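You operate a simulated robot arm through the tools that you are given. There is no shell and no other tool. Be economical: measure what you need, move in short steps, check, and stop when the job is done.

You run a simulated two-armed robot. Do the job below in one go: nothing can be reset, and whatever is moved stays where it is left.

## Task
Put the pink apple from the sorting bench in the brown carton. Then take the green sleeve on the sorting bench and put it away on the steel bench. Then set the sign pointer to BUY. The order counts. The sign pointer goes to its stop.

Only the result counts: the job must be done as asked and must still hold three seconds after the hand-in. Knocking over, shifting, dropping, spilling or breaking anything else fails it.

## Robot
Two 7-joint arms with fingered hands on one trunk, on a base that drives. Base frame: it is fixed to the floor where the robot stands at the start and does not move with it; the origin is under the middle of the robot, x ahead of it, y to its left, z up; the surface under the hand at the start is at about z = 800. Units: mm, degrees, N and s.
The left shoulder is at the start at [88, 170, 1161], the right one opposite. With the tool pointing down near the work surface each hand reaches from about 340 to 780 mm from the robot's upright axis, wherever it stands, measured 20 degrees to its own side. Places, roughly: brown carton [-1500, 2000, 250]; green sleeve (11x11x5 cm) [800, -400, 800]; pink apple (8x8x7 cm) [500, -100, 800]; sign pointer [0, -1600, 500]; steel bench [700, -1000, 800]. Payload 4 kg a hand.
Tool frame (each hand has its own): the origin (TCP) lies between the finger pads and is the grasp point; the fingertips stand 26 mm ahead of it; z points along the fingers, y is the line along which they close. The gripper opens to 132 mm. The gripper's body begins 73 mm behind the TCP. The gripper is a hand of 4 fingers: y runs from the thumb to the fingers, the wrist lies at [0, 0, -224] in the tool frame.
Orientation is told as [roll, pitch, yaw] about the base's x, y, z axes, in that order, counted from this pose: with the fingers straight down and closing along the base's y, the tool's x points along the base's -x, its y along +y and its z along -z.

## Interface
- The arms move only by the tool send_rows. It takes "left_motion", "right_motion" or both (then of equal length, played together; a hand with none holds still); each is a list of rows, each a list of 6 numbers: the shift along the tool's x, y, z in mm, then the turn, a rotation vector about the tool's x, y, z in degrees. In form: [[tx, ty, tz, rx, ry, rz], ...]. A call has 1 to 8 rows; each row shifts and turns the commanded pose from where the row before left it, along the tool's axes as they then stand. A row lasts 0.2 s, in which the tool goes at most 50 mm and 8.6 degrees; a call with a longer step from one row to the next is refused whole. Where a pose cannot be reached the arm comes as near as it can. A force on the tool above 40 N (or 10 N above the force at the start of the call, whichever is more), or a blocked arm, ends the call early, and 0.2 s more pass. In this call time passes only in rows, and 0.2 s behind the last. The reply holds the time, the measured pose of the TCP, the force on the tool along the base axes, the opening and the grip force, in the units named above and with some noise, with the torque about the TCP (base axes, N m) and any sound that the robot's microphone picked up.
- Cameras (640 x 400 px; columns grow to the right, rows downward): "scene" is now at [160.9, -23.9, 1342.5]; the picture's right is [-0.46, -0.89, 0.00], its down [-0.58, 0.30, -0.76] and it looks along [0.67, -0.35, -0.65] (base axes); focal length 247 px, centre (320, 200). "left" rides on the left gripper at [-73, 6, -93] in its tool frame; the picture's right is [-0.08, -1.00, 0.00], its down [0.78, -0.06, -0.62] and it looks along [0.62, -0.05, 0.79] (tool axes); focal length 230 px, centre (320, 200). "right" rides on the right gripper at [73, 6, -93] in its tool frame; the picture's right is [-0.08, 1.00, 0.00], its down [-0.78, -0.06, -0.62] and it looks along [-0.62, -0.05, 0.79] (tool axes); focal length 230 px, centre (320, 200). There is no depth. A picture from a camera that has moved, and an enlarged one, comes with that camera's place and axes in the base frame and with its lens. The place of the scene camera against the robot may be out by one fixed shift of up to 25 mm in any direction.
- get_image(camera): a new picture of that camera. The clock stands still meanwhile.
- raise_lower(by): slides the trunk up (or, below 0, down) by that many mm; the arms and the scene camera ride with it, the base frame stays. It gives what a move gives, with no picture.
- drive_base(legs): drives the robot by 1 to 6 legs, each [ahead, left, turn to the left] in mm, mm and degrees, along the robot's own axes; the way and the turn of a leg run together, so that a leg with both is an arc; at most 1500 mm and 180 degrees a leg. The arms and the cameras ride along, it lands a little off, and it stops where it bumps. It gives what a move gives.
- finger_targets(finger1, finger2, finger3, thumb_bend, hand): sets how far each is bent, from 0 (flat) to 100 (curled in); at 30 the hand is open as for a grip, at 70 the pads meet at the TCP. One left out holds its place. A second passes; each finger stops where it meets its share of the squeeze, and holds until it gets a number again. It is the only way to open and close the hand. It gives what a move gives, with no picture; readings hold the bend of each and the force on the fingers (four entries, about 0 where the hand has none), thumb and palm.
- pan_tilt(pan, tilt): turns the head with the scene camera to pan (to the left, within 80 degrees either way) and tilt (down, from -29 to 69), counted from straight ahead of the robot. It gives what a move gives.
- zoom(camera, box): a new picture of the part [left, top, right, bottom] of that camera's present view, enlarged. The clock stands still meanwhile.
- close_job(): hands the job in; it is judged then, once.

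Go step by step. Nothing tells you exact positions but the pictures and the camera data: compare them with the known pose of the tool, close in by small moves and look again before you grip or let go. The budget is 165 turns and 122 pictures, counting those below and the enlarged ones. Unless the task says otherwise, let go and move clear before handing in.

The tools are called after "Request:" as a command line: name --argument value ..., lists and objects as JSON in quotes. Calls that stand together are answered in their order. send_rows: Moves the arms, as the interface text tells. Its arguments: {"type":"object","properties":{"left_motion":{"type":"array"},"right_motion":{"type":"array"}},"required":[]} The other tools are called the same way: raise_lower (by) slides the trunk up or down; finger_targets (finger1, finger2, finger3, thumb_bend, hand) moves the fingers one by one; drive_base (legs) drives the base; pan_tilt (pan, tilt) turns the head that bears the scene camera; get_image (camera) takes a picture; zoom (camera, box) takes an enlarged picture of a part of a camera's view; close_job () hands the job in.

At the start:

```text
time: 0.0
left_ee_pos: [577.0, 64.1, 1056.3]
left_tcp_rot: [0.0, 0.0, -0.1]
left_wrist_force: [0.0, -0.3, -0.5]
left_ft_torque: [0.01, -0.01, 0.0]
left_grip_width: 131.7
left_gripper_force: 0.1
left_shape: jaw
left_bend: [30.0, 30.0, 30.0, 30.0]
left_finger forces: [0.0, 0.0, 0.0, 0.0, 0.0, 0.0]
right_ee_pos: [431.5, -468.9, 1145.3]
right_tcp_rot: [0.0, 0.1, -0.1]
right_wrist_force: [-0.9, 0.3, 0.0]
right_ft_torque: [0.02, 0.0, -0.03]
right_grip_width: 131.8
right_gripper_force: 0.0
right_shape: jaw
right_bend: [30.0, 30.0, 30.0, 30.0]
right_finger forces: [0.0, 0.0, 0.0, 0.0, 0.0, 0.1]
trunk travel left (down, up): [-175.0, 176.0]
robot x, y, heading: [2.9, -1.2, -0.0]
head pan, tilt: [-27.5, 40.6]
```

scene: 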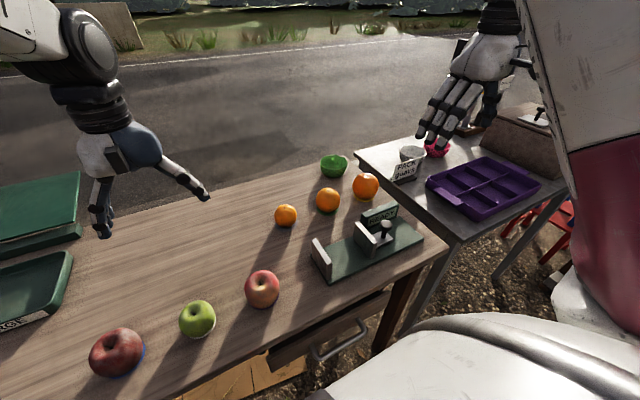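
right: 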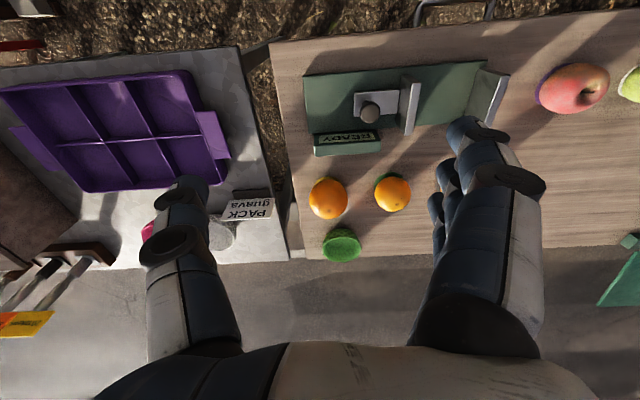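
left: 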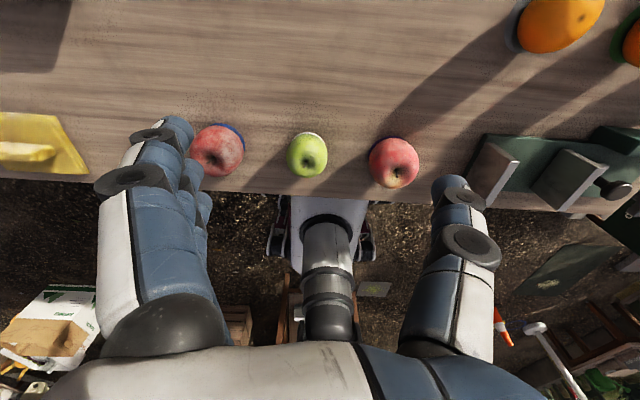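

The pink apple looks to be at about (476,-43) and the green sleeve at about (835,-430). I'll take closer looks first.

Request:
zoom --camera "scene" --box '[220, 130, 440, 320]'

Request:
zoom --camera "scene" --box '[340, 80, 580, 230]'

Request:
zoom --camera "right" --box '[200, 40, 520, 270]'

```text
2.11 times, centred on (330, 225) of scene
camera zoom: at [160.9, -23.9, 1342.5], right [-0.46, -0.89, 0.0], down [-0.58, 0.3, -0.76], along [0.67, -0.35, -0.65], focal length 520 px, centre (299, 147)
```

zoom: 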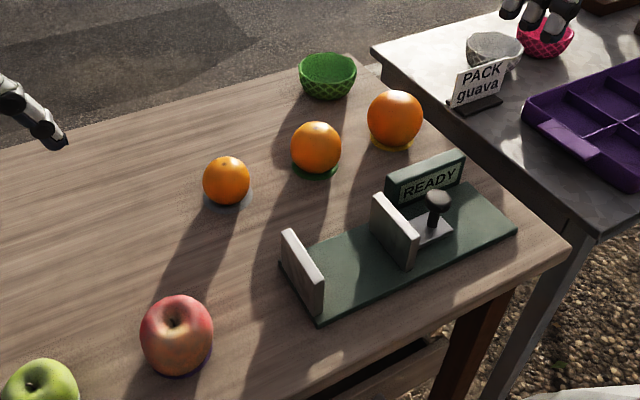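

```text
2.67 times, centred on (460, 155) of scene
camera zoom: at [160.9, -23.9, 1342.5], right [-0.46, -0.89, 0.0], down [-0.58, 0.3, -0.76], along [0.67, -0.35, -0.65], focal length 659 px, centre (-53, 320)
```

zoom: 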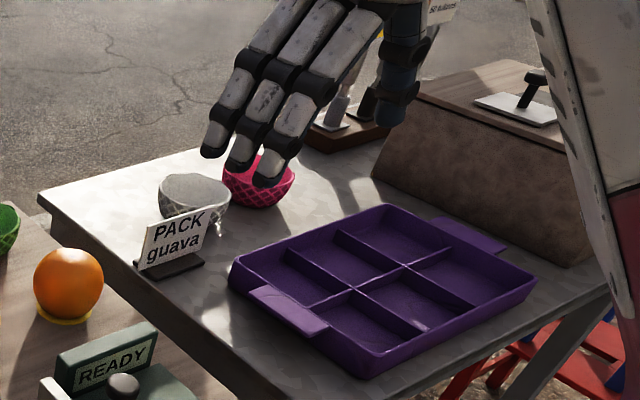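

```text
1.74 times, centred on (360, 155) of right
camera zoom: at [359.2, -462.9, 1240.0], right [0.08, 1.0, 0.0], down [0.79, -0.06, 0.62], along [0.61, -0.05, -0.79], focal length 400 px, centre (250, 278)
```

zoom: 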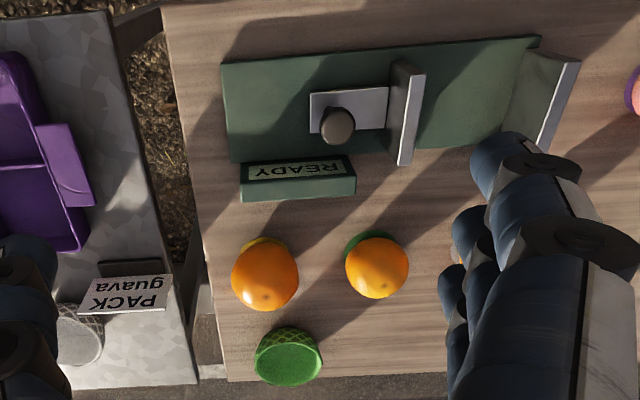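

The apple works out at about (487,-56) from the left camera. I'll move the left hand above it and look again.

Request:
send_rows --left_motion '[[22.5, -30, 20, 0, 0, 0], [22.5, -30, 20, 0, 0, 0], [22.5, -30, 20, 0, 0, 0], [22.5, -30, 20, 0, 0, 0]]'

Request:
get_image --camera "left"

Request:
get_image --camera "scene"

```text
time: 1.2
left_ee_pos: [507.2, -42.9, 996.5]
left_tcp_rot: [-4.7, 0.5, 3.9]
left_wrist_force: [0.2, 0.2, 0.3]
left_ft_torque: [0.0, 0.02, -0.01]
left_grip_width: 131.9
left_gripper_force: 0.0
left_shape: jaw
left_bend: [30.0, 30.0, 30.0, 30.0]
left_finger forces: [0.0, 0.0, 0.1, 0.0, 0.1, 0.0]
right_ee_pos: [431.4, -467.1, 1145.9]
right_tcp_rot: [0.0, 0.1, -0.1]
right_wrist_force: [0.4, -0.8, 1.0]
right_ft_torque: [0.0, -0.03, 0.01]
right_grip_width: 132.2
right_gripper_force: 0.0
right_shape: jaw
right_bend: [30.0, 30.0, 30.0, 30.0]
right_finger forces: [0.0, 0.0, 0.0, 0.1, 0.1, 0.0]
trunk travel left (down, up): [-175.0, 176.0]
robot x, y, heading: [-0.2, -0.5, 0.1]
head pan, tilt: [-27.5, 40.6]
stopped in row 4 (left hand): the arm was blocked; the commanded pose is now the measured one
```

```text
115 pictures are left
camera left: at [578.6, -26.5, 1090.2], right [0.15, -0.99, 0.08], down [-0.78, -0.06, 0.63], along [-0.61, -0.15, -0.78], focal length 230 px, centre (320, 200)
```

left: 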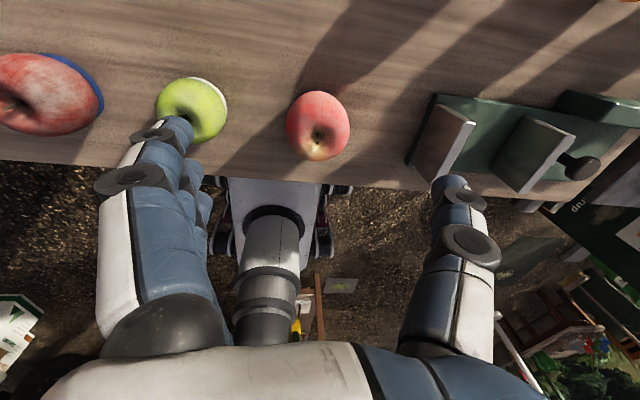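

```text
114 pictures are left
camera scene: at [160.7, -23.6, 1342.5], right [-0.46, -0.89, 0.0], down [-0.58, 0.3, -0.76], along [0.67, -0.35, -0.65], focal length 247 px, centre (320, 200)
```

scene: 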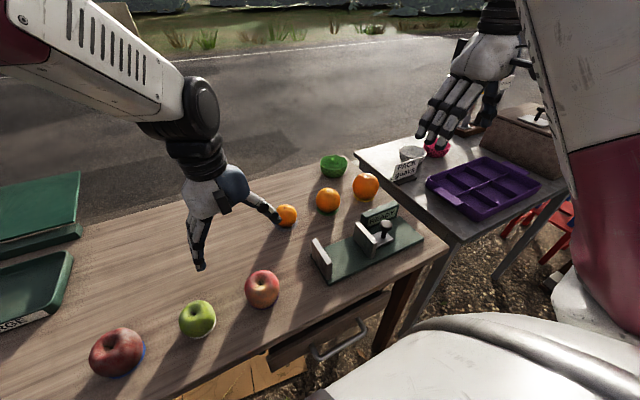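

The left arm is at a joint limit when reaching across, so I'll slide the robot 200 mm to its right to put the apple on the left arm's own side.

Request:
drive_base --legs '[[0, -200, 0]]'

```text
time: 3.6
left_ee_pos: [507.3, -244.6, 996.8]
left_tcp_rot: [-4.5, 0.6, 4.1]
left_wrist_force: [0.2, 0.4, -0.2]
left_ft_torque: [0.01, -0.01, 0.04]
left_grip_width: 132.0
left_gripper_force: 0.0
left_shape: jaw
left_bend: [30.0, 30.0, 30.0, 30.0]
left_finger forces: [0.1, 0.0, 0.0, 0.0, 0.1, 0.1]
right_ee_pos: [433.9, -668.3, 1144.7]
right_tcp_rot: [0.0, 0.1, 0.1]
right_wrist_force: [0.2, -0.2, 1.0]
right_ft_torque: [0.0, 0.02, -0.03]
right_grip_width: 131.8
right_gripper_force: 0.0
right_shape: jaw
right_bend: [30.0, 30.0, 30.0, 30.0]
right_finger forces: [0.1, 0.1, 0.0, 0.0, 0.1, 0.0]
trunk travel left (down, up): [-175.0, 176.0]
robot x, y, heading: [2.4, -200.4, 0.2]
head pan, tilt: [-27.5, 40.6]
```

Request:
send_rows --left_motion '[[4, 37, 0, -4.5, 0, 4], [4, 37, 0, 0, 0, 0], [4, 37, 0, 0, 0, 0], [4, 37, 10, 0, 0, 0], [4, 37, 20, 0, 0, 0]]'

Request:
get_image --camera "left"

Request:
get_image --camera "scene"

```text
time: 4.8
left_ee_pos: [486.0, -59.3, 961.0]
left_tcp_rot: [-0.3, 0.4, -0.2]
left_wrist_force: [0.0, -0.1, 0.3]
left_ft_torque: [-0.05, 0.01, 0.01]
left_grip_width: 131.8
left_gripper_force: 0.1
left_shape: jaw
left_bend: [30.0, 30.0, 30.0, 30.0]
left_finger forces: [0.0, 0.0, 0.0, 0.1, 0.1, 0.0]
right_ee_pos: [434.4, -666.7, 1145.0]
right_tcp_rot: [0.0, 0.1, 0.0]
right_wrist_force: [0.3, 0.1, 0.1]
right_ft_torque: [0.03, 0.03, 0.04]
right_grip_width: 131.9
right_gripper_force: 0.0
right_shape: jaw
right_bend: [30.0, 30.0, 30.0, 30.0]
right_finger forces: [0.0, 0.0, 0.0, 0.0, 0.0, 0.1]
trunk travel left (down, up): [-175.0, 176.0]
robot x, y, heading: [1.0, -201.7, 0.3]
head pan, tilt: [-27.5, 40.6]
```

```text
113 pictures are left
camera left: at [559.3, -53.9, 1055.2], right [0.08, -1.0, 0.0], down [-0.78, -0.06, 0.62], along [-0.62, -0.05, -0.78], focal length 230 px, centre (320, 200)
```

left: 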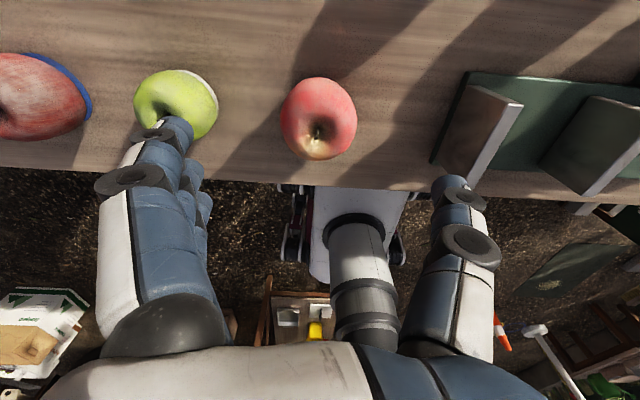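

```text
112 pictures are left
camera scene: at [161.7, -223.7, 1342.4], right [-0.46, -0.89, 0.0], down [-0.58, 0.3, -0.76], along [0.67, -0.35, -0.65], focal length 247 px, centre (320, 200)
```

scene: 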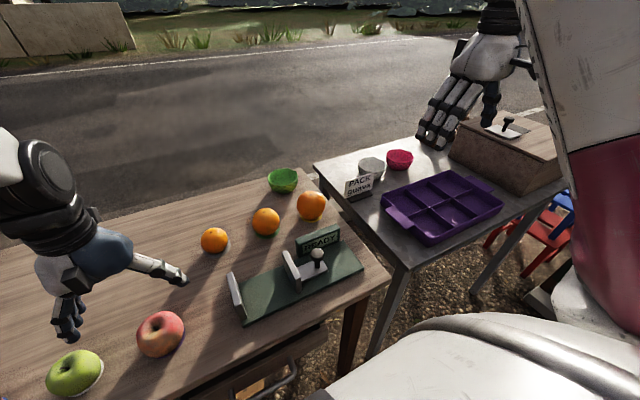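

The hand is centred on the apple. I'll narrow the fingers a little to stay clear of the green apple and go down.

Request:
finger_targets --hand "left" --finger1 38 --finger2 38 --finger3 38 --thumb_bend 38

Request:
send_rows --left_motion '[[0, 0, 20, 0, 0, 0], [0, 0, 20, 0, 0, 0], [0, 0, 20, 0, 0, 0]]'

Request:
get_image --camera "left"

Request:
get_image --camera "scene"

```text
time: 5.8
left_ee_pos: [485.3, -59.6, 961.1]
left_tcp_rot: [-0.2, 0.4, 0.0]
left_wrist_force: [0.1, 0.4, 0.7]
left_ft_torque: [-0.02, 0.01, -0.05]
left_grip_width: 111.2
left_gripper_force: 0.0
left_shape: fingers
left_bend: [38.0, 38.0, 38.0, 38.0]
left_finger forces: [0.1, 0.0, 0.0, 0.0, 0.0, 0.0]
right_ee_pos: [432.2, -668.5, 1144.9]
right_tcp_rot: [-0.1, 0.0, 0.1]
right_wrist_force: [-0.3, -0.6, 0.1]
right_ft_torque: [-0.01, 0.02, -0.02]
right_grip_width: 132.1
right_gripper_force: 0.0
right_shape: jaw
right_bend: [30.0, 30.0, 30.0, 30.0]
right_finger forces: [0.0, 0.0, 0.0, 0.1, 0.0, 0.0]
trunk travel left (down, up): [-175.0, 176.0]
robot x, y, heading: [0.4, -200.3, -0.1]
head pan, tilt: [-27.5, 40.6]
```

```text
time: 6.6
left_ee_pos: [483.6, -58.8, 901.2]
left_tcp_rot: [-0.1, 0.2, -0.1]
left_wrist_force: [0.4, -0.9, -0.3]
left_ft_torque: [0.02, 0.02, 0.0]
left_grip_width: 111.0
left_gripper_force: 0.2
left_shape: fingers
left_bend: [38.0, 38.0, 38.0, 38.0]
left_finger forces: [0.1, 0.0, 0.0, 0.1, 0.1, 0.0]
right_ee_pos: [433.2, -668.5, 1145.2]
right_tcp_rot: [0.0, 0.0, 0.1]
right_wrist_force: [1.5, 0.7, 0.9]
right_ft_torque: [-0.01, 0.03, -0.02]
right_grip_width: 131.7
right_gripper_force: 0.1
right_shape: jaw
right_bend: [30.0, 30.0, 30.0, 30.0]
right_finger forces: [0.0, 0.0, 0.0, 0.0, 0.0, 0.1]
trunk travel left (down, up): [-175.0, 176.0]
robot x, y, heading: [3.3, -198.9, 0.0]
head pan, tilt: [-27.5, 40.6]
```

```text
111 pictures are left
camera left: at [557.3, -54.1, 996.0], right [0.08, -1.0, 0.0], down [-0.78, -0.06, 0.62], along [-0.62, -0.05, -0.78], focal length 230 px, centre (320, 200)
```

left: 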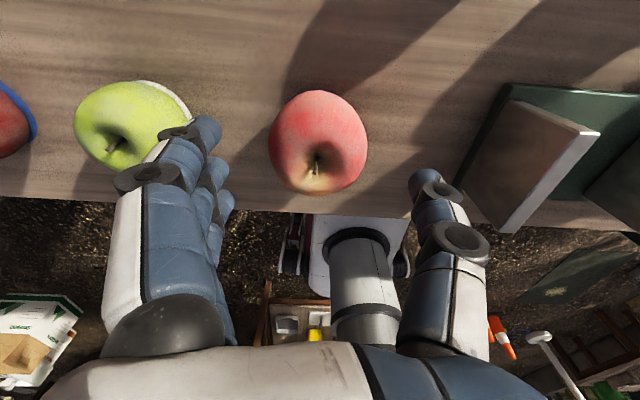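

```text
110 pictures are left
camera scene: at [161.9, -224.3, 1342.3], right [-0.46, -0.89, 0.0], down [-0.58, 0.3, -0.76], along [0.67, -0.35, -0.65], focal length 247 px, centre (320, 200)
```

scene: 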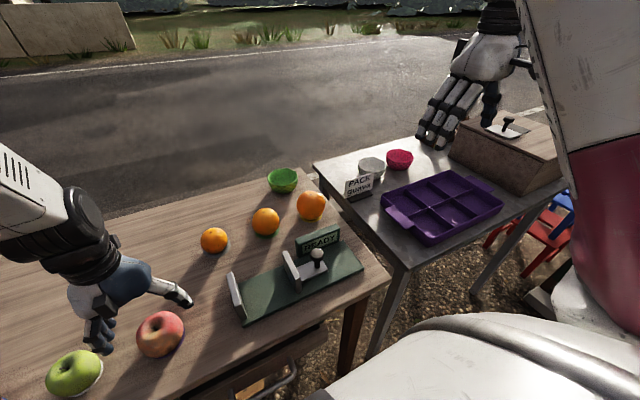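

The apple lies right under the TCP, so I'll go down the rest of the way.

Request:
send_rows --left_motion '[[0, 0, 20, 0, 0, 0], [0, 0, 20, 0, 0, 0], [0, 0, 15, 0, 0, 0], [0, 0, 8, 0, 0, 0]]'

Request:
get_image --camera "left"

```text
time: 7.6
left_ee_pos: [483.7, -61.0, 842.0]
left_tcp_rot: [-0.1, 0.4, 0.0]
left_wrist_force: [-0.9, 0.5, -1.0]
left_ft_torque: [-0.01, 0.03, 0.01]
left_grip_width: 111.0
left_gripper_force: 0.2
left_shape: fingers
left_bend: [38.0, 38.0, 38.0, 38.0]
left_finger forces: [0.0, 0.0, 0.1, 0.1, 0.0, 0.0]
right_ee_pos: [434.6, -667.4, 1145.5]
right_tcp_rot: [-0.1, 0.2, 0.0]
right_wrist_force: [0.0, -0.5, 0.7]
right_ft_torque: [-0.01, -0.02, -0.03]
right_grip_width: 131.8
right_gripper_force: 0.0
right_shape: jaw
right_bend: [30.0, 30.0, 30.0, 30.0]
right_finger forces: [0.0, 0.1, 0.0, 0.1, 0.1, 0.0]
trunk travel left (down, up): [-175.0, 176.0]
robot x, y, heading: [-3.6, -198.2, 0.2]
head pan, tilt: [-27.5, 40.6]
```

```text
109 pictures are left
camera left: at [556.5, -54.7, 935.9], right [0.08, -1.0, 0.0], down [-0.78, -0.06, 0.62], along [-0.62, -0.05, -0.78], focal length 230 px, centre (320, 200)
```

left: 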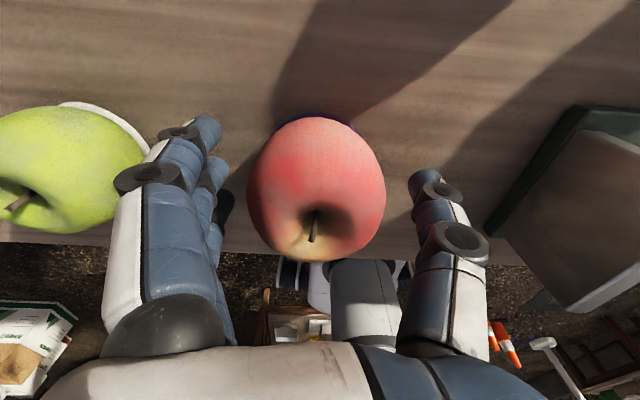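

Request:
finger_targets --hand "left" --finger1 62 --finger2 62 --finger3 62 --thumb_bend 62

Request:
send_rows --left_motion '[[0, 0, -15, 0, 0, 0], [0, 0, -25, 0, 0, 0], [0, 0, -30, 0, 0, 0], [0, 0, -30, 0, 0, 0], [0, 0, -40, 0, 0, 0], [0, 0, -40, 0, 0, 0]]'

Request:
get_image --camera "left"

```text
time: 8.6
left_ee_pos: [483.0, -60.9, 841.8]
left_tcp_rot: [-0.1, 0.4, -0.1]
left_wrist_force: [-0.1, 1.3, -0.1]
left_ft_torque: [0.01, -0.02, 0.0]
left_grip_width: 63.1
left_gripper_force: 18.7
left_shape: fingers
left_bend: [55.0, 52.0, 53.0, 55.0]
left_finger forces: [4.3, 7.6, 6.7, 0.0, 18.2, 0.0]
right_ee_pos: [434.1, -668.2, 1144.8]
right_tcp_rot: [0.0, 0.1, 0.1]
right_wrist_force: [0.0, -0.3, 0.0]
right_ft_torque: [-0.01, -0.02, 0.0]
right_grip_width: 132.2
right_gripper_force: 0.0
right_shape: jaw
right_bend: [30.0, 30.0, 30.0, 30.0]
right_finger forces: [0.1, 0.0, 0.1, 0.0, 0.0, 0.0]
trunk travel left (down, up): [-175.0, 176.0]
robot x, y, heading: [2.2, -204.0, 0.0]
head pan, tilt: [-27.5, 40.6]
```

```text
time: 10.0
left_ee_pos: [482.0, -56.0, 1020.7]
left_tcp_rot: [-2.0, 1.1, 1.1]
left_wrist_force: [-0.4, 0.0, -1.4]
left_ft_torque: [0.0, 0.02, -0.01]
left_grip_width: 62.5
left_gripper_force: 18.7
left_shape: fingers
left_bend: [55.0, 52.0, 53.0, 55.0]
left_finger forces: [4.4, 7.7, 6.6, 0.1, 18.1, 0.1]
right_ee_pos: [431.8, -667.3, 1145.5]
right_tcp_rot: [-0.1, 0.0, 0.1]
right_wrist_force: [-0.6, -0.7, 0.5]
right_ft_torque: [-0.01, 0.02, -0.01]
right_grip_width: 131.8
right_gripper_force: 0.1
right_shape: jaw
right_bend: [30.0, 30.0, 30.0, 30.0]
right_finger forces: [0.0, 0.0, 0.1, 0.1, 0.0, 0.1]
trunk travel left (down, up): [-175.0, 176.0]
robot x, y, heading: [3.1, -200.9, -0.1]
head pan, tilt: [-27.5, 40.6]
```

```text
108 pictures are left
camera left: at [556.0, -46.7, 1113.5], right [0.1, -0.99, 0.03], down [-0.77, -0.05, 0.63], along [-0.63, -0.09, -0.77], focal length 230 px, centre (320, 200)
```

left: 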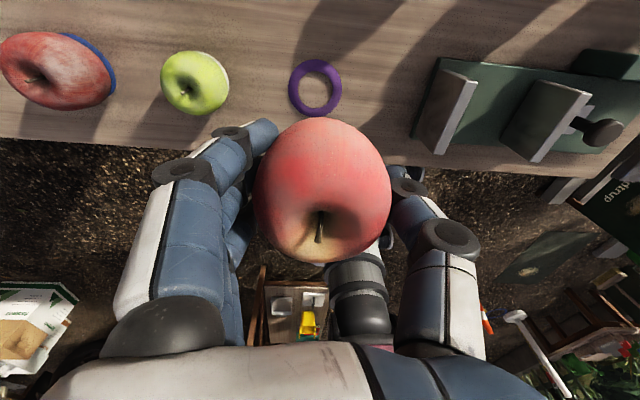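

The apple is in the hand, and I'll look around to plan the drive to the carton.

Request:
pan_tilt --pan 80 --tilt 30

Request:
get_image --camera "scene"

Request:
pan_tilt --pan -80 --tilt 30

Request:
get_image --camera "scene"

```text
time: 11.8
left_ee_pos: [484.8, -59.0, 1025.2]
left_tcp_rot: [-2.4, 0.4, 0.8]
left_wrist_force: [0.2, -0.3, -1.7]
left_ft_torque: [0.0, 0.0, -0.01]
left_grip_width: 62.7
left_gripper_force: 18.3
left_shape: fingers
left_bend: [55.0, 52.0, 53.0, 55.0]
left_finger forces: [4.4, 7.7, 6.6, 0.0, 18.0, 0.0]
right_ee_pos: [432.8, -669.1, 1145.0]
right_tcp_rot: [0.0, 0.0, 0.0]
right_wrist_force: [0.9, 0.2, -1.0]
right_ft_torque: [0.01, -0.01, -0.02]
right_grip_width: 131.9
right_gripper_force: 0.1
right_shape: jaw
right_bend: [30.0, 30.0, 30.0, 30.0]
right_finger forces: [0.1, 0.1, 0.1, 0.1, 0.0, 0.1]
trunk travel left (down, up): [-175.0, 176.0]
robot x, y, heading: [-2.2, -198.0, 0.1]
head pan, tilt: [80.0, 30.0]
```

```text
107 pictures are left
camera scene: at [172.9, -176.6, 1348.4], right [0.1, -0.99, 0.0], down [-0.59, -0.06, -0.8], along [0.8, 0.08, -0.6], focal length 247 px, centre (320, 200)
```

scene: 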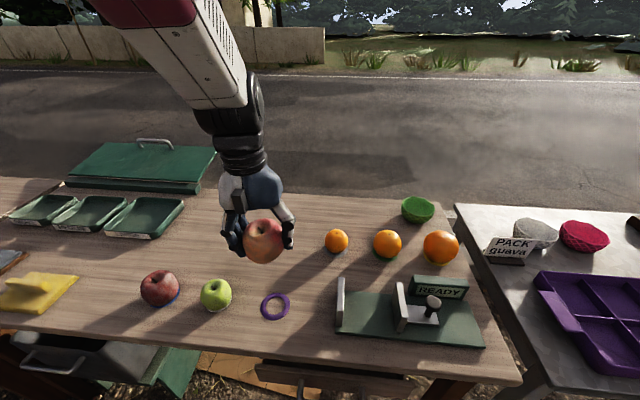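

```text
time: 14.3
left_ee_pos: [484.0, -58.1, 1024.0]
left_tcp_rot: [-2.1, 0.5, 0.8]
left_wrist_force: [0.5, -0.4, -2.3]
left_ft_torque: [0.0, 0.0, -0.02]
left_grip_width: 62.7
left_gripper_force: 18.1
left_shape: fingers
left_bend: [55.0, 52.0, 53.0, 55.0]
left_finger forces: [4.4, 7.8, 6.5, 0.1, 18.1, 0.0]
right_ee_pos: [433.0, -669.3, 1146.3]
right_tcp_rot: [0.0, 0.1, 0.1]
right_wrist_force: [0.6, -0.4, -0.2]
right_ft_torque: [0.03, 0.01, 0.02]
right_grip_width: 131.8
right_gripper_force: 0.1
right_shape: jaw
right_bend: [30.0, 30.0, 30.0, 30.0]
right_finger forces: [0.0, 0.0, 0.1, 0.0, 0.0, 0.1]
trunk travel left (down, up): [-175.0, 176.0]
robot x, y, heading: [5.0, -205.2, 0.1]
head pan, tilt: [-80.0, 30.0]
```

```text
106 pictures are left
camera scene: at [102.2, -274.4, 1358.7], right [-0.98, -0.18, 0.0], down [-0.09, 0.49, -0.87], along [0.15, -0.85, -0.5], focal length 247 px, centre (320, 200)
```

scene: 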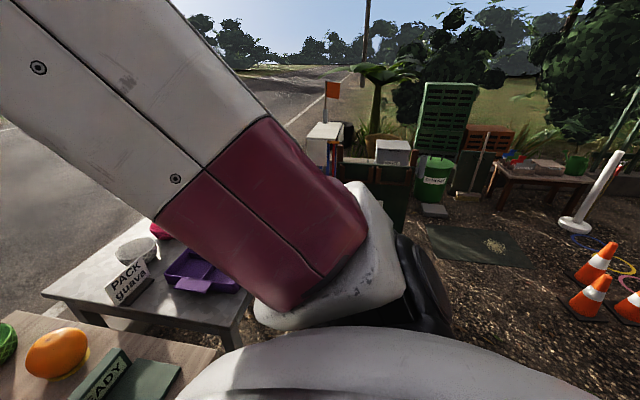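

Request:
drive_base --legs '[[-500, 0, 0], [0, 0, 100]]'

Request:
pan_tilt --pan 25 --tilt 30

```text
time: 21.4
left_ee_pos: [-722.0, 246.3, 1024.2]
left_tcp_rot: [-2.1, 0.3, 101.3]
left_wrist_force: [0.1, -1.0, -1.4]
left_ft_torque: [-0.01, 0.04, 0.0]
left_grip_width: 62.7
left_gripper_force: 18.7
left_shape: fingers
left_bend: [55.0, 52.0, 54.0, 55.0]
left_finger forces: [4.4, 7.5, 6.6, 0.1, 17.9, 0.0]
right_ee_pos: [-114.5, 307.2, 1145.1]
right_tcp_rot: [0.0, 0.1, 100.6]
right_wrist_force: [-0.4, 0.6, -0.2]
right_ft_torque: [-0.01, 0.01, 0.0]
right_grip_width: 131.9
right_gripper_force: 0.0
right_shape: jaw
right_bend: [30.0, 30.0, 30.0, 30.0]
right_finger forces: [0.0, 0.0, 0.0, 0.0, 0.0, 0.0]
trunk travel left (down, up): [-175.0, 176.0]
robot x, y, heading: [-494.5, -200.8, 100.7]
head pan, tilt: [-80.0, 30.0]
```

```text
time: 23.3
left_ee_pos: [-722.9, 246.9, 1023.6]
left_tcp_rot: [-2.7, 0.5, 101.4]
left_wrist_force: [-0.3, 0.6, -2.3]
left_ft_torque: [-0.02, 0.0, 0.0]
left_grip_width: 63.1
left_gripper_force: 18.2
left_shape: fingers
left_bend: [55.0, 52.0, 54.0, 55.0]
left_finger forces: [4.5, 7.6, 6.7, 0.0, 17.9, 0.1]
right_ee_pos: [-113.2, 307.3, 1145.4]
right_tcp_rot: [0.0, 0.1, 100.6]
right_wrist_force: [0.6, 0.0, -0.1]
right_ft_torque: [0.01, 0.01, 0.03]
right_grip_width: 131.7
right_gripper_force: 0.0
right_shape: jaw
right_bend: [30.0, 30.0, 30.0, 30.0]
right_finger forces: [0.0, 0.0, 0.0, 0.0, 0.0, 0.1]
trunk travel left (down, up): [-175.0, 176.0]
robot x, y, heading: [-493.9, -206.3, 100.4]
head pan, tilt: [25.0, 30.0]
```

Request:
get_image --camera "scene"

```text
105 pictures are left
camera scene: at [-545.2, -8.7, 1358.6], right [0.96, 0.28, 0.0], down [0.14, -0.48, -0.87], along [-0.24, 0.83, -0.5], focal length 247 px, centre (320, 200)
```

scene: 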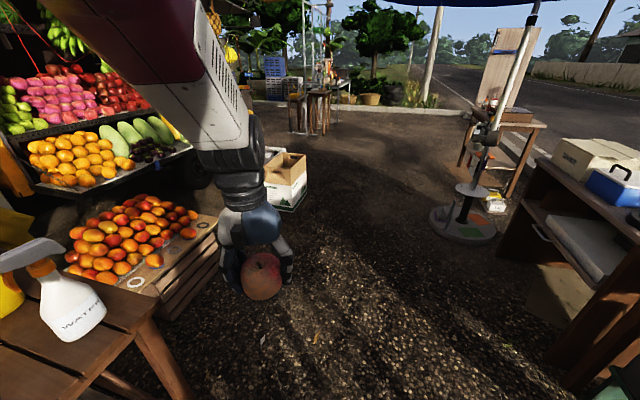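

Request:
zoom --camera "scene" --box '[220, 100, 360, 230]'

```text
3.08 times, centred on (290, 165) of scene
camera zoom: at [-545.2, -8.7, 1358.6], right [0.96, 0.28, 0.0], down [0.14, -0.48, -0.87], along [-0.24, 0.83, -0.5], focal length 760 px, centre (412, 308)
```

zoom: 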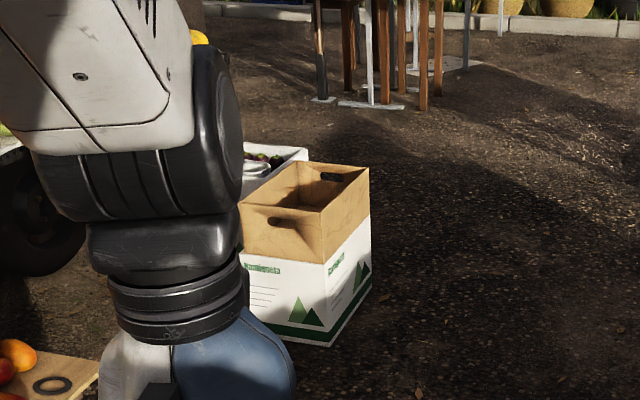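

The open brown carton is near (-1510,2130) with its rim around z 470. I'll drive nearer along a clear lane and look again.

Request:
drive_base --legs '[[0, 0, -10.4], [1400, 0, 0], [0, 300, 0], [0, 0, 19]]'

Request:
pan_tilt --pan 20 --tilt 45

Request:
pan_tilt --pan 20 --tilt 46

Request:
get_image --camera "scene"

```text
time: 34.9
left_ee_pos: [-1077.5, 1623.8, 1026.3]
left_tcp_rot: [-2.6, 0.5, 109.1]
left_wrist_force: [-0.3, 0.3, -1.8]
left_ft_torque: [0.02, 0.02, -0.03]
left_grip_width: 62.4
left_gripper_force: 17.9
left_shape: fingers
left_bend: [55.0, 52.0, 54.0, 55.0]
left_finger forces: [4.5, 7.7, 6.6, 0.0, 17.9, 0.1]
right_ee_pos: [-483.4, 1764.8, 1144.7]
right_tcp_rot: [0.0, 0.1, 108.3]
right_wrist_force: [-0.3, 0.6, -0.8]
right_ft_torque: [0.02, -0.01, -0.01]
right_grip_width: 131.9
right_gripper_force: 0.0
right_shape: jaw
right_bend: [30.0, 30.0, 30.0, 30.0]
right_finger forces: [0.0, 0.1, 0.0, 0.0, 0.0, 0.0]
trunk travel left (down, up): [-175.0, 176.0]
robot x, y, heading: [-790.3, 1207.3, 108.4]
head pan, tilt: [25.0, 30.0]
```

```text
time: 35.6
left_ee_pos: [-1078.2, 1622.8, 1026.8]
left_tcp_rot: [-2.8, 0.4, 109.3]
left_wrist_force: [-0.7, -0.3, -1.2]
left_ft_torque: [-0.03, -0.02, -0.03]
left_grip_width: 62.8
left_gripper_force: 17.9
left_shape: fingers
left_bend: [55.0, 52.0, 54.0, 55.0]
left_finger forces: [4.6, 7.7, 6.7, 0.0, 17.9, 0.0]
right_ee_pos: [-481.5, 1766.3, 1145.5]
right_tcp_rot: [0.1, 0.1, 108.3]
right_wrist_force: [-0.6, -0.4, 0.4]
right_ft_torque: [0.01, -0.01, -0.05]
right_grip_width: 132.2
right_gripper_force: 0.1
right_shape: jaw
right_bend: [30.0, 30.0, 30.0, 30.0]
right_finger forces: [0.0, 0.0, 0.0, 0.0, 0.0, 0.0]
trunk travel left (down, up): [-175.0, 176.0]
robot x, y, heading: [-786.9, 1208.3, 108.5]
head pan, tilt: [20.0, 45.0]
```

```text
time: 36.2
left_ee_pos: [-1076.6, 1623.3, 1025.8]
left_tcp_rot: [-2.8, 0.3, 109.3]
left_wrist_force: [0.4, -0.2, -1.8]
left_ft_torque: [0.01, 0.01, -0.02]
left_grip_width: 62.9
left_gripper_force: 18.0
left_shape: fingers
left_bend: [55.0, 52.0, 54.0, 55.0]
left_finger forces: [4.6, 7.7, 6.8, 0.0, 17.9, 0.1]
right_ee_pos: [-480.8, 1766.6, 1146.1]
right_tcp_rot: [-0.1, 0.1, 108.3]
right_wrist_force: [0.3, -0.2, 0.0]
right_ft_torque: [0.01, 0.04, 0.02]
right_grip_width: 132.0
right_gripper_force: 0.0
right_shape: jaw
right_bend: [30.0, 30.0, 30.0, 30.0]
right_finger forces: [0.0, 0.0, 0.0, 0.0, 0.0, 0.0]
trunk travel left (down, up): [-175.0, 176.0]
robot x, y, heading: [-790.4, 1208.8, 108.2]
head pan, tilt: [20.0, 46.0]
```

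```text
103 pictures are left
camera scene: at [-865.0, 1388.8, 1340.6], right [0.9, 0.44, 0.0], down [0.29, -0.6, -0.74], along [-0.33, 0.67, -0.67], focal length 247 px, centre (320, 200)
```

scene: 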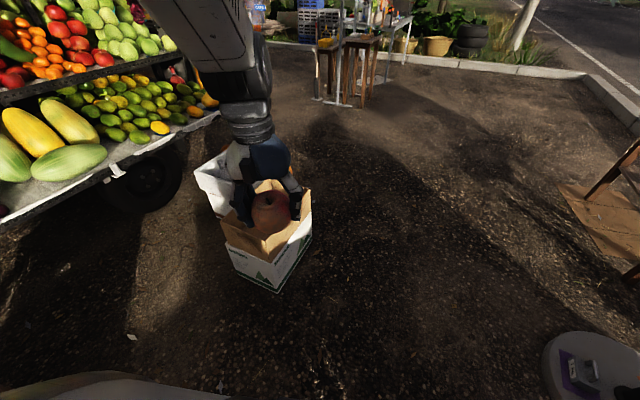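

Request:
pan_tilt --pan 15 --tilt 69

Request:
pan_tilt --pan 15 --tilt 68

Request:
get_image --camera "scene"

Request:
get_image --camera "left"

Request:
get_image --camera "right"

```text
time: 37.1
left_ee_pos: [-1076.1, 1623.9, 1025.8]
left_tcp_rot: [-2.9, 0.5, 109.3]
left_wrist_force: [-0.4, 0.6, -2.4]
left_ft_torque: [0.01, -0.01, -0.04]
left_grip_width: 62.8
left_gripper_force: 18.4
left_shape: fingers
left_bend: [55.0, 52.0, 54.0, 55.0]
left_finger forces: [4.6, 7.7, 6.8, 0.0, 18.0, 0.0]
right_ee_pos: [-482.5, 1765.6, 1144.9]
right_tcp_rot: [0.0, 0.0, 108.4]
right_wrist_force: [0.8, -0.1, -0.6]
right_ft_torque: [-0.01, -0.01, -0.01]
right_grip_width: 131.9
right_gripper_force: 0.0
right_shape: jaw
right_bend: [30.0, 30.0, 30.0, 30.0]
right_finger forces: [0.0, 0.1, 0.0, 0.0, 0.0, 0.0]
trunk travel left (down, up): [-175.0, 176.0]
robot x, y, heading: [-791.9, 1210.8, 108.4]
head pan, tilt: [15.0, 68.8]
```

```text
time: 37.7
left_ee_pos: [-1077.6, 1622.9, 1025.2]
left_tcp_rot: [-3.0, 0.4, 109.4]
left_wrist_force: [0.5, -0.1, -1.6]
left_ft_torque: [-0.03, -0.02, -0.01]
left_grip_width: 62.7
left_gripper_force: 18.5
left_shape: fingers
left_bend: [55.0, 52.0, 54.0, 55.0]
left_finger forces: [4.5, 7.7, 6.8, 0.0, 18.0, 0.1]
right_ee_pos: [-482.3, 1766.8, 1145.1]
right_tcp_rot: [0.0, 0.1, 108.3]
right_wrist_force: [0.8, 0.5, 0.1]
right_ft_torque: [-0.01, 0.01, -0.02]
right_grip_width: 132.0
right_gripper_force: 0.0
right_shape: jaw
right_bend: [30.0, 30.0, 30.0, 30.0]
right_finger forces: [0.1, 0.1, 0.0, 0.0, 0.1, 0.0]
trunk travel left (down, up): [-175.0, 176.0]
robot x, y, heading: [-789.9, 1209.4, 108.0]
head pan, tilt: [15.0, 68.0]
```

```text
102 pictures are left
camera scene: at [-864.1, 1381.2, 1328.5], right [0.88, 0.47, 0.0], down [0.36, -0.68, -0.64], along [-0.3, 0.56, -0.77], focal length 247 px, centre (320, 200)
```

scene: 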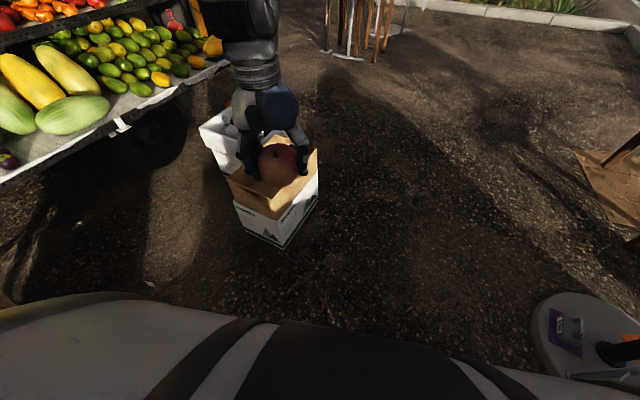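

```text
101 pictures are left
camera left: at [-1111.7, 1689.6, 1119.4], right [0.91, 0.4, 0.05], down [0.29, -0.73, 0.62], along [0.29, -0.56, -0.78], focal length 230 px, centre (320, 200)
```

left: 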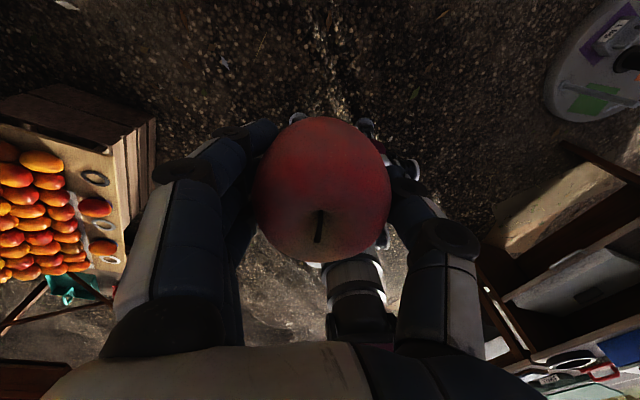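

```text
100 pictures are left
camera right: at [-464.3, 1694.9, 1239.9], right [-0.97, -0.24, 0.0], down [-0.19, 0.76, 0.62], along [-0.15, 0.6, -0.79], focal length 230 px, centre (320, 200)
```

right: 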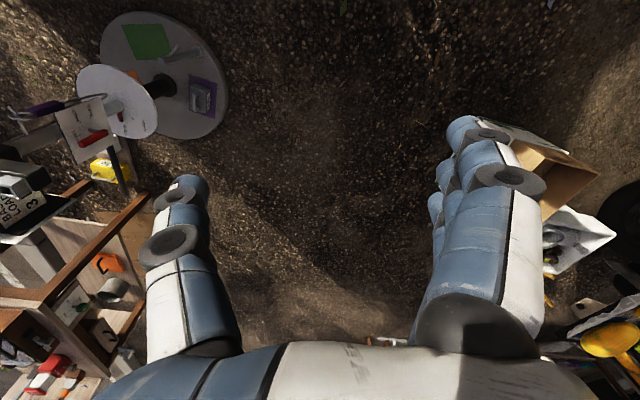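

Request:
drive_base --legs '[[463, 0, 0], [0, 153, 0]]'

Request:
pan_tilt --pan 18 --tilt 60

Request:
get_image --camera "left"

Request:
get_image --camera "scene"

```text
time: 42.0
left_ee_pos: [-1365.1, 2009.0, 1027.2]
left_tcp_rot: [-2.9, 0.5, 109.5]
left_wrist_force: [-0.3, 0.8, -2.6]
left_ft_torque: [0.02, -0.02, -0.01]
left_grip_width: 63.0
left_gripper_force: 18.9
left_shape: fingers
left_bend: [55.0, 52.0, 54.0, 55.0]
left_finger forces: [4.6, 7.8, 6.7, 0.1, 17.8, 0.1]
right_ee_pos: [-770.2, 2152.4, 1144.0]
right_tcp_rot: [0.1, 0.1, 108.4]
right_wrist_force: [-0.8, -0.2, 0.1]
right_ft_torque: [0.0, 0.01, -0.02]
right_grip_width: 131.8
right_gripper_force: 0.1
right_shape: jaw
right_bend: [30.0, 30.0, 30.0, 30.0]
right_finger forces: [0.0, 0.0, 0.0, 0.0, 0.0, 0.0]
trunk travel left (down, up): [-175.0, 176.0]
robot x, y, heading: [-1074.3, 1590.0, 108.6]
head pan, tilt: [15.0, 68.0]
```

```text
time: 42.7
left_ee_pos: [-1365.5, 2008.8, 1026.1]
left_tcp_rot: [-3.3, 0.5, 109.7]
left_wrist_force: [-0.7, 0.6, -1.4]
left_ft_torque: [-0.02, -0.02, 0.0]
left_grip_width: 62.3
left_gripper_force: 18.8
left_shape: fingers
left_bend: [56.0, 52.0, 54.0, 55.0]
left_finger forces: [4.7, 7.7, 6.7, 0.0, 18.0, 0.0]
right_ee_pos: [-770.2, 2152.5, 1145.9]
right_tcp_rot: [0.0, 0.1, 108.5]
right_wrist_force: [-0.4, -0.4, 0.7]
right_ft_torque: [0.0, 0.01, 0.01]
right_grip_width: 131.9
right_gripper_force: 0.0
right_shape: jaw
right_bend: [30.0, 30.0, 30.0, 30.0]
right_finger forces: [0.0, 0.0, 0.1, 0.0, 0.1, 0.0]
trunk travel left (down, up): [-175.0, 176.0]
robot x, y, heading: [-1077.4, 1594.0, 108.4]
head pan, tilt: [18.0, 60.0]
```

```text
99 pictures are left
camera left: at [-1400.9, 2073.6, 1120.0], right [0.91, 0.41, 0.06], down [0.29, -0.73, 0.63], along [0.3, -0.55, -0.78], focal length 230 px, centre (320, 200)
```

left: 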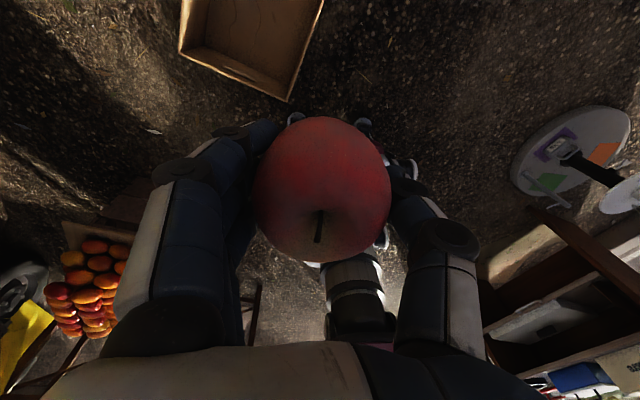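

```text
98 pictures are left
camera scene: at [-1149.2, 1758.5, 1319.0], right [0.87, 0.49, 0.0], down [0.42, -0.74, -0.53], along [-0.26, 0.46, -0.85], focal length 247 px, centre (320, 200)
```

scene: 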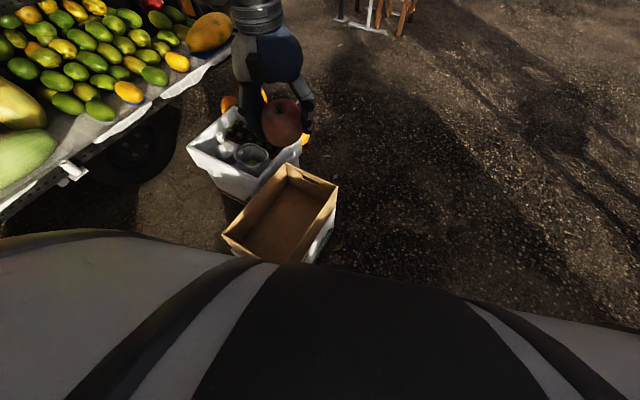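

The carton rim is at about z 460, x -1640 to -1380 and y 1890 to 2325. I'll move the hand over the middle of it and then lower the trunk.

Request:
raise_lower --by -175

```text
time: 44.7
left_ee_pos: [-1364.8, 2009.4, 676.4]
left_tcp_rot: [-2.3, 28.7, 109.7]
left_wrist_force: [0.6, 0.1, -0.8]
left_ft_torque: [-0.01, -0.02, 0.02]
left_grip_width: 62.5
left_gripper_force: 18.7
left_shape: fingers
left_bend: [56.0, 52.0, 54.0, 55.0]
left_finger forces: [4.6, 7.8, 6.6, 0.1, 18.0, 0.0]
right_ee_pos: [-767.1, 2150.5, 969.9]
right_tcp_rot: [0.5, -0.1, 108.0]
right_wrist_force: [0.4, -0.3, -0.3]
right_ft_torque: [0.03, 0.0, -0.03]
right_grip_width: 131.8
right_gripper_force: 0.0
right_shape: jaw
right_bend: [30.0, 30.0, 30.0, 30.0]
right_finger forces: [0.0, 0.0, 0.0, 0.1, 0.0, 0.0]
trunk travel left (down, up): [0.0, 351.0]
robot x, y, heading: [-1072.9, 1594.5, 108.7]
head pan, tilt: [18.0, 60.0]
```

The left hand sank more than the trunk and tilted, so I'll look.

Request:
get_image --camera "left"

Request:
get_image --camera "scene"

```text
97 pictures are left
camera left: at [-1411.2, 2107.7, 723.8], right [0.91, 0.42, 0.0], down [0.16, -0.36, 0.92], along [0.38, -0.84, -0.39], focal length 230 px, centre (320, 200)
```

left: 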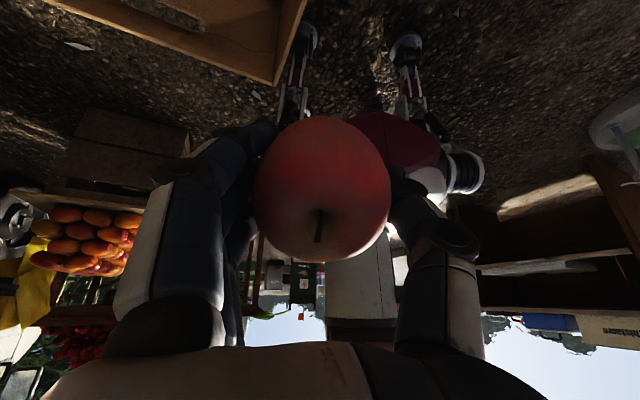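

```text
96 pictures are left
camera scene: at [-1206.1, 1917.6, 1112.4], right [0.83, 0.55, 0.0], down [0.49, -0.74, -0.47], along [-0.26, 0.39, -0.88], focal length 247 px, centre (320, 200)
```

scene: 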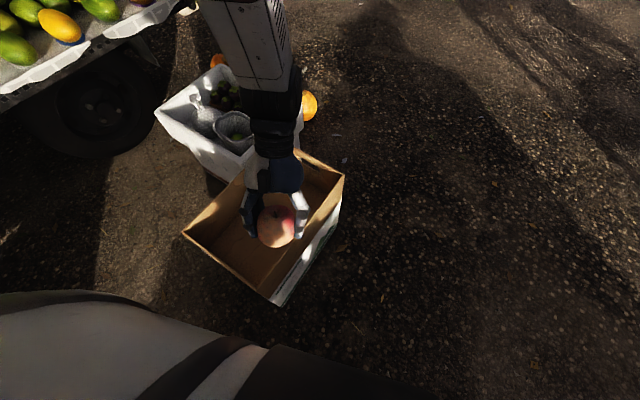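

The trunk leans as it lowers. I'll turn the left hand back to vertical in place.

Request:
send_rows --left_motion '[[0, 0, 0, 0, -7, 0], [0, 0, 0, 0, -7, 0], [0, 0, 0, 0, -7, 0], [0, 0, 0, 0, -7, 0]]'

```text
time: 45.7
left_ee_pos: [-1365.5, 2010.0, 675.6]
left_tcp_rot: [-2.4, 28.8, 109.6]
left_wrist_force: [-0.1, -0.1, -1.3]
left_ft_torque: [0.0, 0.03, -0.02]
left_grip_width: 62.5
left_gripper_force: 18.8
left_shape: fingers
left_bend: [56.0, 52.0, 54.0, 55.0]
left_finger forces: [4.8, 7.9, 6.6, 0.0, 18.0, 0.0]
left hand out of reach, approached as far as the arm can: row 1, 2, 3, 4
right_ee_pos: [-767.7, 2150.9, 968.1]
right_tcp_rot: [0.3, 0.2, 107.9]
right_wrist_force: [-0.2, 0.2, 0.1]
right_ft_torque: [0.01, 0.03, -0.02]
right_grip_width: 131.7
right_gripper_force: 0.0
right_shape: jaw
right_bend: [30.0, 30.0, 30.0, 30.0]
right_finger forces: [0.1, 0.1, 0.1, 0.0, 0.1, 0.0]
trunk travel left (down, up): [0.0, 351.0]
robot x, y, heading: [-1075.6, 1591.9, 108.7]
head pan, tilt: [18.0, 60.0]
```

Request:
send_rows --left_motion '[[-20, 22, 0, 0, 0, 0], [-20, 22, 0, 0, 0, 0], [-20, 22, 0, 0, 0, 0], [-20, 22, 0, 0, 0, 0]]'

```text
time: 46.7
left_ee_pos: [-1472.1, 2047.0, 632.0]
left_tcp_rot: [-2.4, 28.7, 109.5]
left_wrist_force: [-0.1, -0.7, -0.9]
left_ft_torque: [0.0, -0.03, -0.01]
left_grip_width: 62.7
left_gripper_force: 18.5
left_shape: fingers
left_bend: [56.0, 52.0, 54.0, 55.0]
left_finger forces: [4.8, 7.9, 6.6, 0.1, 18.0, 0.0]
right_ee_pos: [-768.0, 2151.3, 968.6]
right_tcp_rot: [0.3, 0.0, 108.0]
right_wrist_force: [0.0, 0.0, 0.5]
right_ft_torque: [-0.01, 0.03, -0.01]
right_grip_width: 132.0
right_gripper_force: 0.1
right_shape: jaw
right_bend: [30.0, 30.0, 30.0, 30.0]
right_finger forces: [0.0, 0.0, 0.1, 0.0, 0.0, 0.0]
trunk travel left (down, up): [0.0, 351.0]
robot x, y, heading: [-1078.4, 1594.2, 108.4]
head pan, tilt: [18.0, 60.0]
```

Now I'll try turning it upright again from farther out.

Request:
send_rows --left_motion '[[0, 0, 0, 0, -7, 0], [0, 0, 0, 0, -7, 0], [0, 0, 0, 0, -7, 0], [0, 0, 0, 0, -7, 0]]'

Request:
get_image --camera "scene"

Request:
get_image --camera "left"

```text
time: 47.7
left_ee_pos: [-1470.5, 2045.8, 634.3]
left_tcp_rot: [-2.0, 0.7, 110.6]
left_wrist_force: [-0.5, 0.2, -2.2]
left_ft_torque: [0.03, -0.01, -0.03]
left_grip_width: 62.4
left_gripper_force: 18.2
left_shape: fingers
left_bend: [56.0, 52.0, 54.0, 55.0]
left_finger forces: [4.8, 7.6, 6.8, 0.1, 17.8, 0.1]
right_ee_pos: [-768.3, 2151.1, 969.0]
right_tcp_rot: [0.4, 0.0, 108.0]
right_wrist_force: [0.0, -0.9, -0.6]
right_ft_torque: [-0.02, 0.01, 0.0]
right_grip_width: 132.0
right_gripper_force: 0.0
right_shape: jaw
right_bend: [30.0, 30.0, 30.0, 30.0]
right_finger forces: [0.0, 0.1, 0.1, 0.0, 0.0, 0.0]
trunk travel left (down, up): [0.0, 351.0]
robot x, y, heading: [-1077.3, 1595.2, 108.4]
head pan, tilt: [18.0, 60.0]
```

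```text
95 pictures are left
camera scene: at [-1210.9, 1918.4, 1114.6], right [0.8, 0.59, 0.0], down [0.52, -0.7, -0.5], along [-0.3, 0.4, -0.87], focal length 247 px, centre (320, 200)
```

scene: 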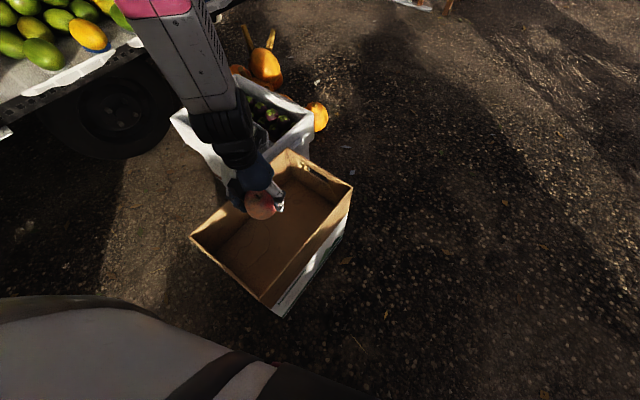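

```text
94 pictures are left
camera left: at [-1506.4, 2110.9, 727.1], right [0.9, 0.42, 0.04], down [0.31, -0.71, 0.63], along [0.29, -0.56, -0.78], focal length 230 px, centre (320, 200)
```

left: 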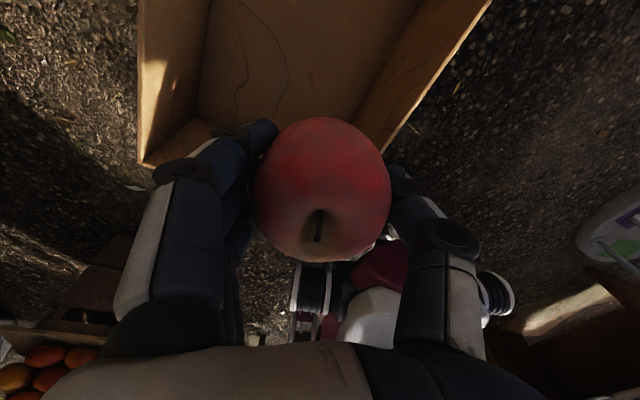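

The box floor works out at about z 270 and the rim at 450. I'll centre the hand over the opening and start down.

Request:
send_rows --left_motion '[[-25, 12, 0, 0, 0, 0], [-25, 12, 0, 0, 0, 0], [0, 0, 40, 0, 0, 0], [0, 0, 40, 0, 0, 0], [0, 0, 30, 0, 0, 0]]'

Request:
get_image --camera "scene"

Request:
get_image --camera "left"

```text
time: 48.9
left_ee_pos: [-1505.4, 2081.6, 523.3]
left_tcp_rot: [-2.1, 0.8, 110.6]
left_wrist_force: [-0.1, -0.5, -0.7]
left_ft_torque: [0.0, 0.0, -0.03]
left_grip_width: 62.3
left_gripper_force: 18.3
left_shape: fingers
left_bend: [56.0, 52.0, 54.0, 55.0]
left_finger forces: [5.0, 7.7, 6.8, 0.1, 17.9, 0.0]
right_ee_pos: [-767.4, 2151.8, 968.1]
right_tcp_rot: [0.4, 0.1, 108.0]
right_wrist_force: [0.4, 0.0, 0.5]
right_ft_torque: [-0.05, 0.01, -0.01]
right_grip_width: 132.2
right_gripper_force: 0.1
right_shape: jaw
right_bend: [30.0, 30.0, 30.0, 30.0]
right_finger forces: [0.0, 0.0, 0.0, 0.0, 0.1, 0.0]
trunk travel left (down, up): [0.0, 351.0]
robot x, y, heading: [-1074.9, 1593.4, 108.6]
head pan, tilt: [18.0, 60.0]
```

```text
93 pictures are left
camera scene: at [-1210.9, 1919.0, 1114.3], right [0.8, 0.59, 0.0], down [0.52, -0.7, -0.5], along [-0.3, 0.4, -0.87], focal length 247 px, centre (320, 200)
```

scene: 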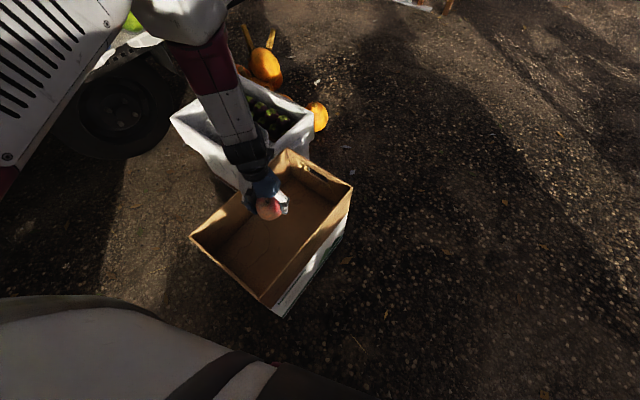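

```text
92 pictures are left
camera left: at [-1541.5, 2147.9, 616.5], right [0.9, 0.43, 0.04], down [0.31, -0.71, 0.63], along [0.29, -0.56, -0.78], focal length 230 px, centre (320, 200)
```

left: 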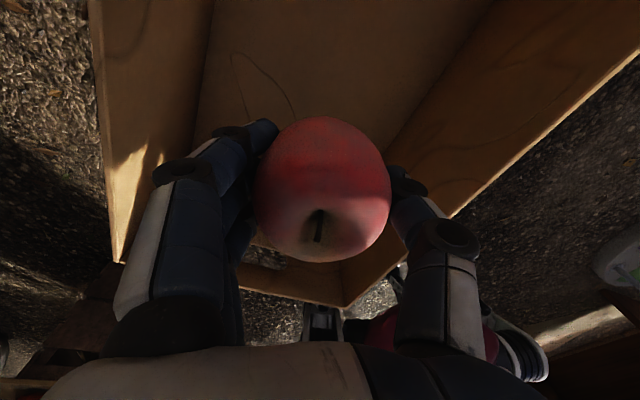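

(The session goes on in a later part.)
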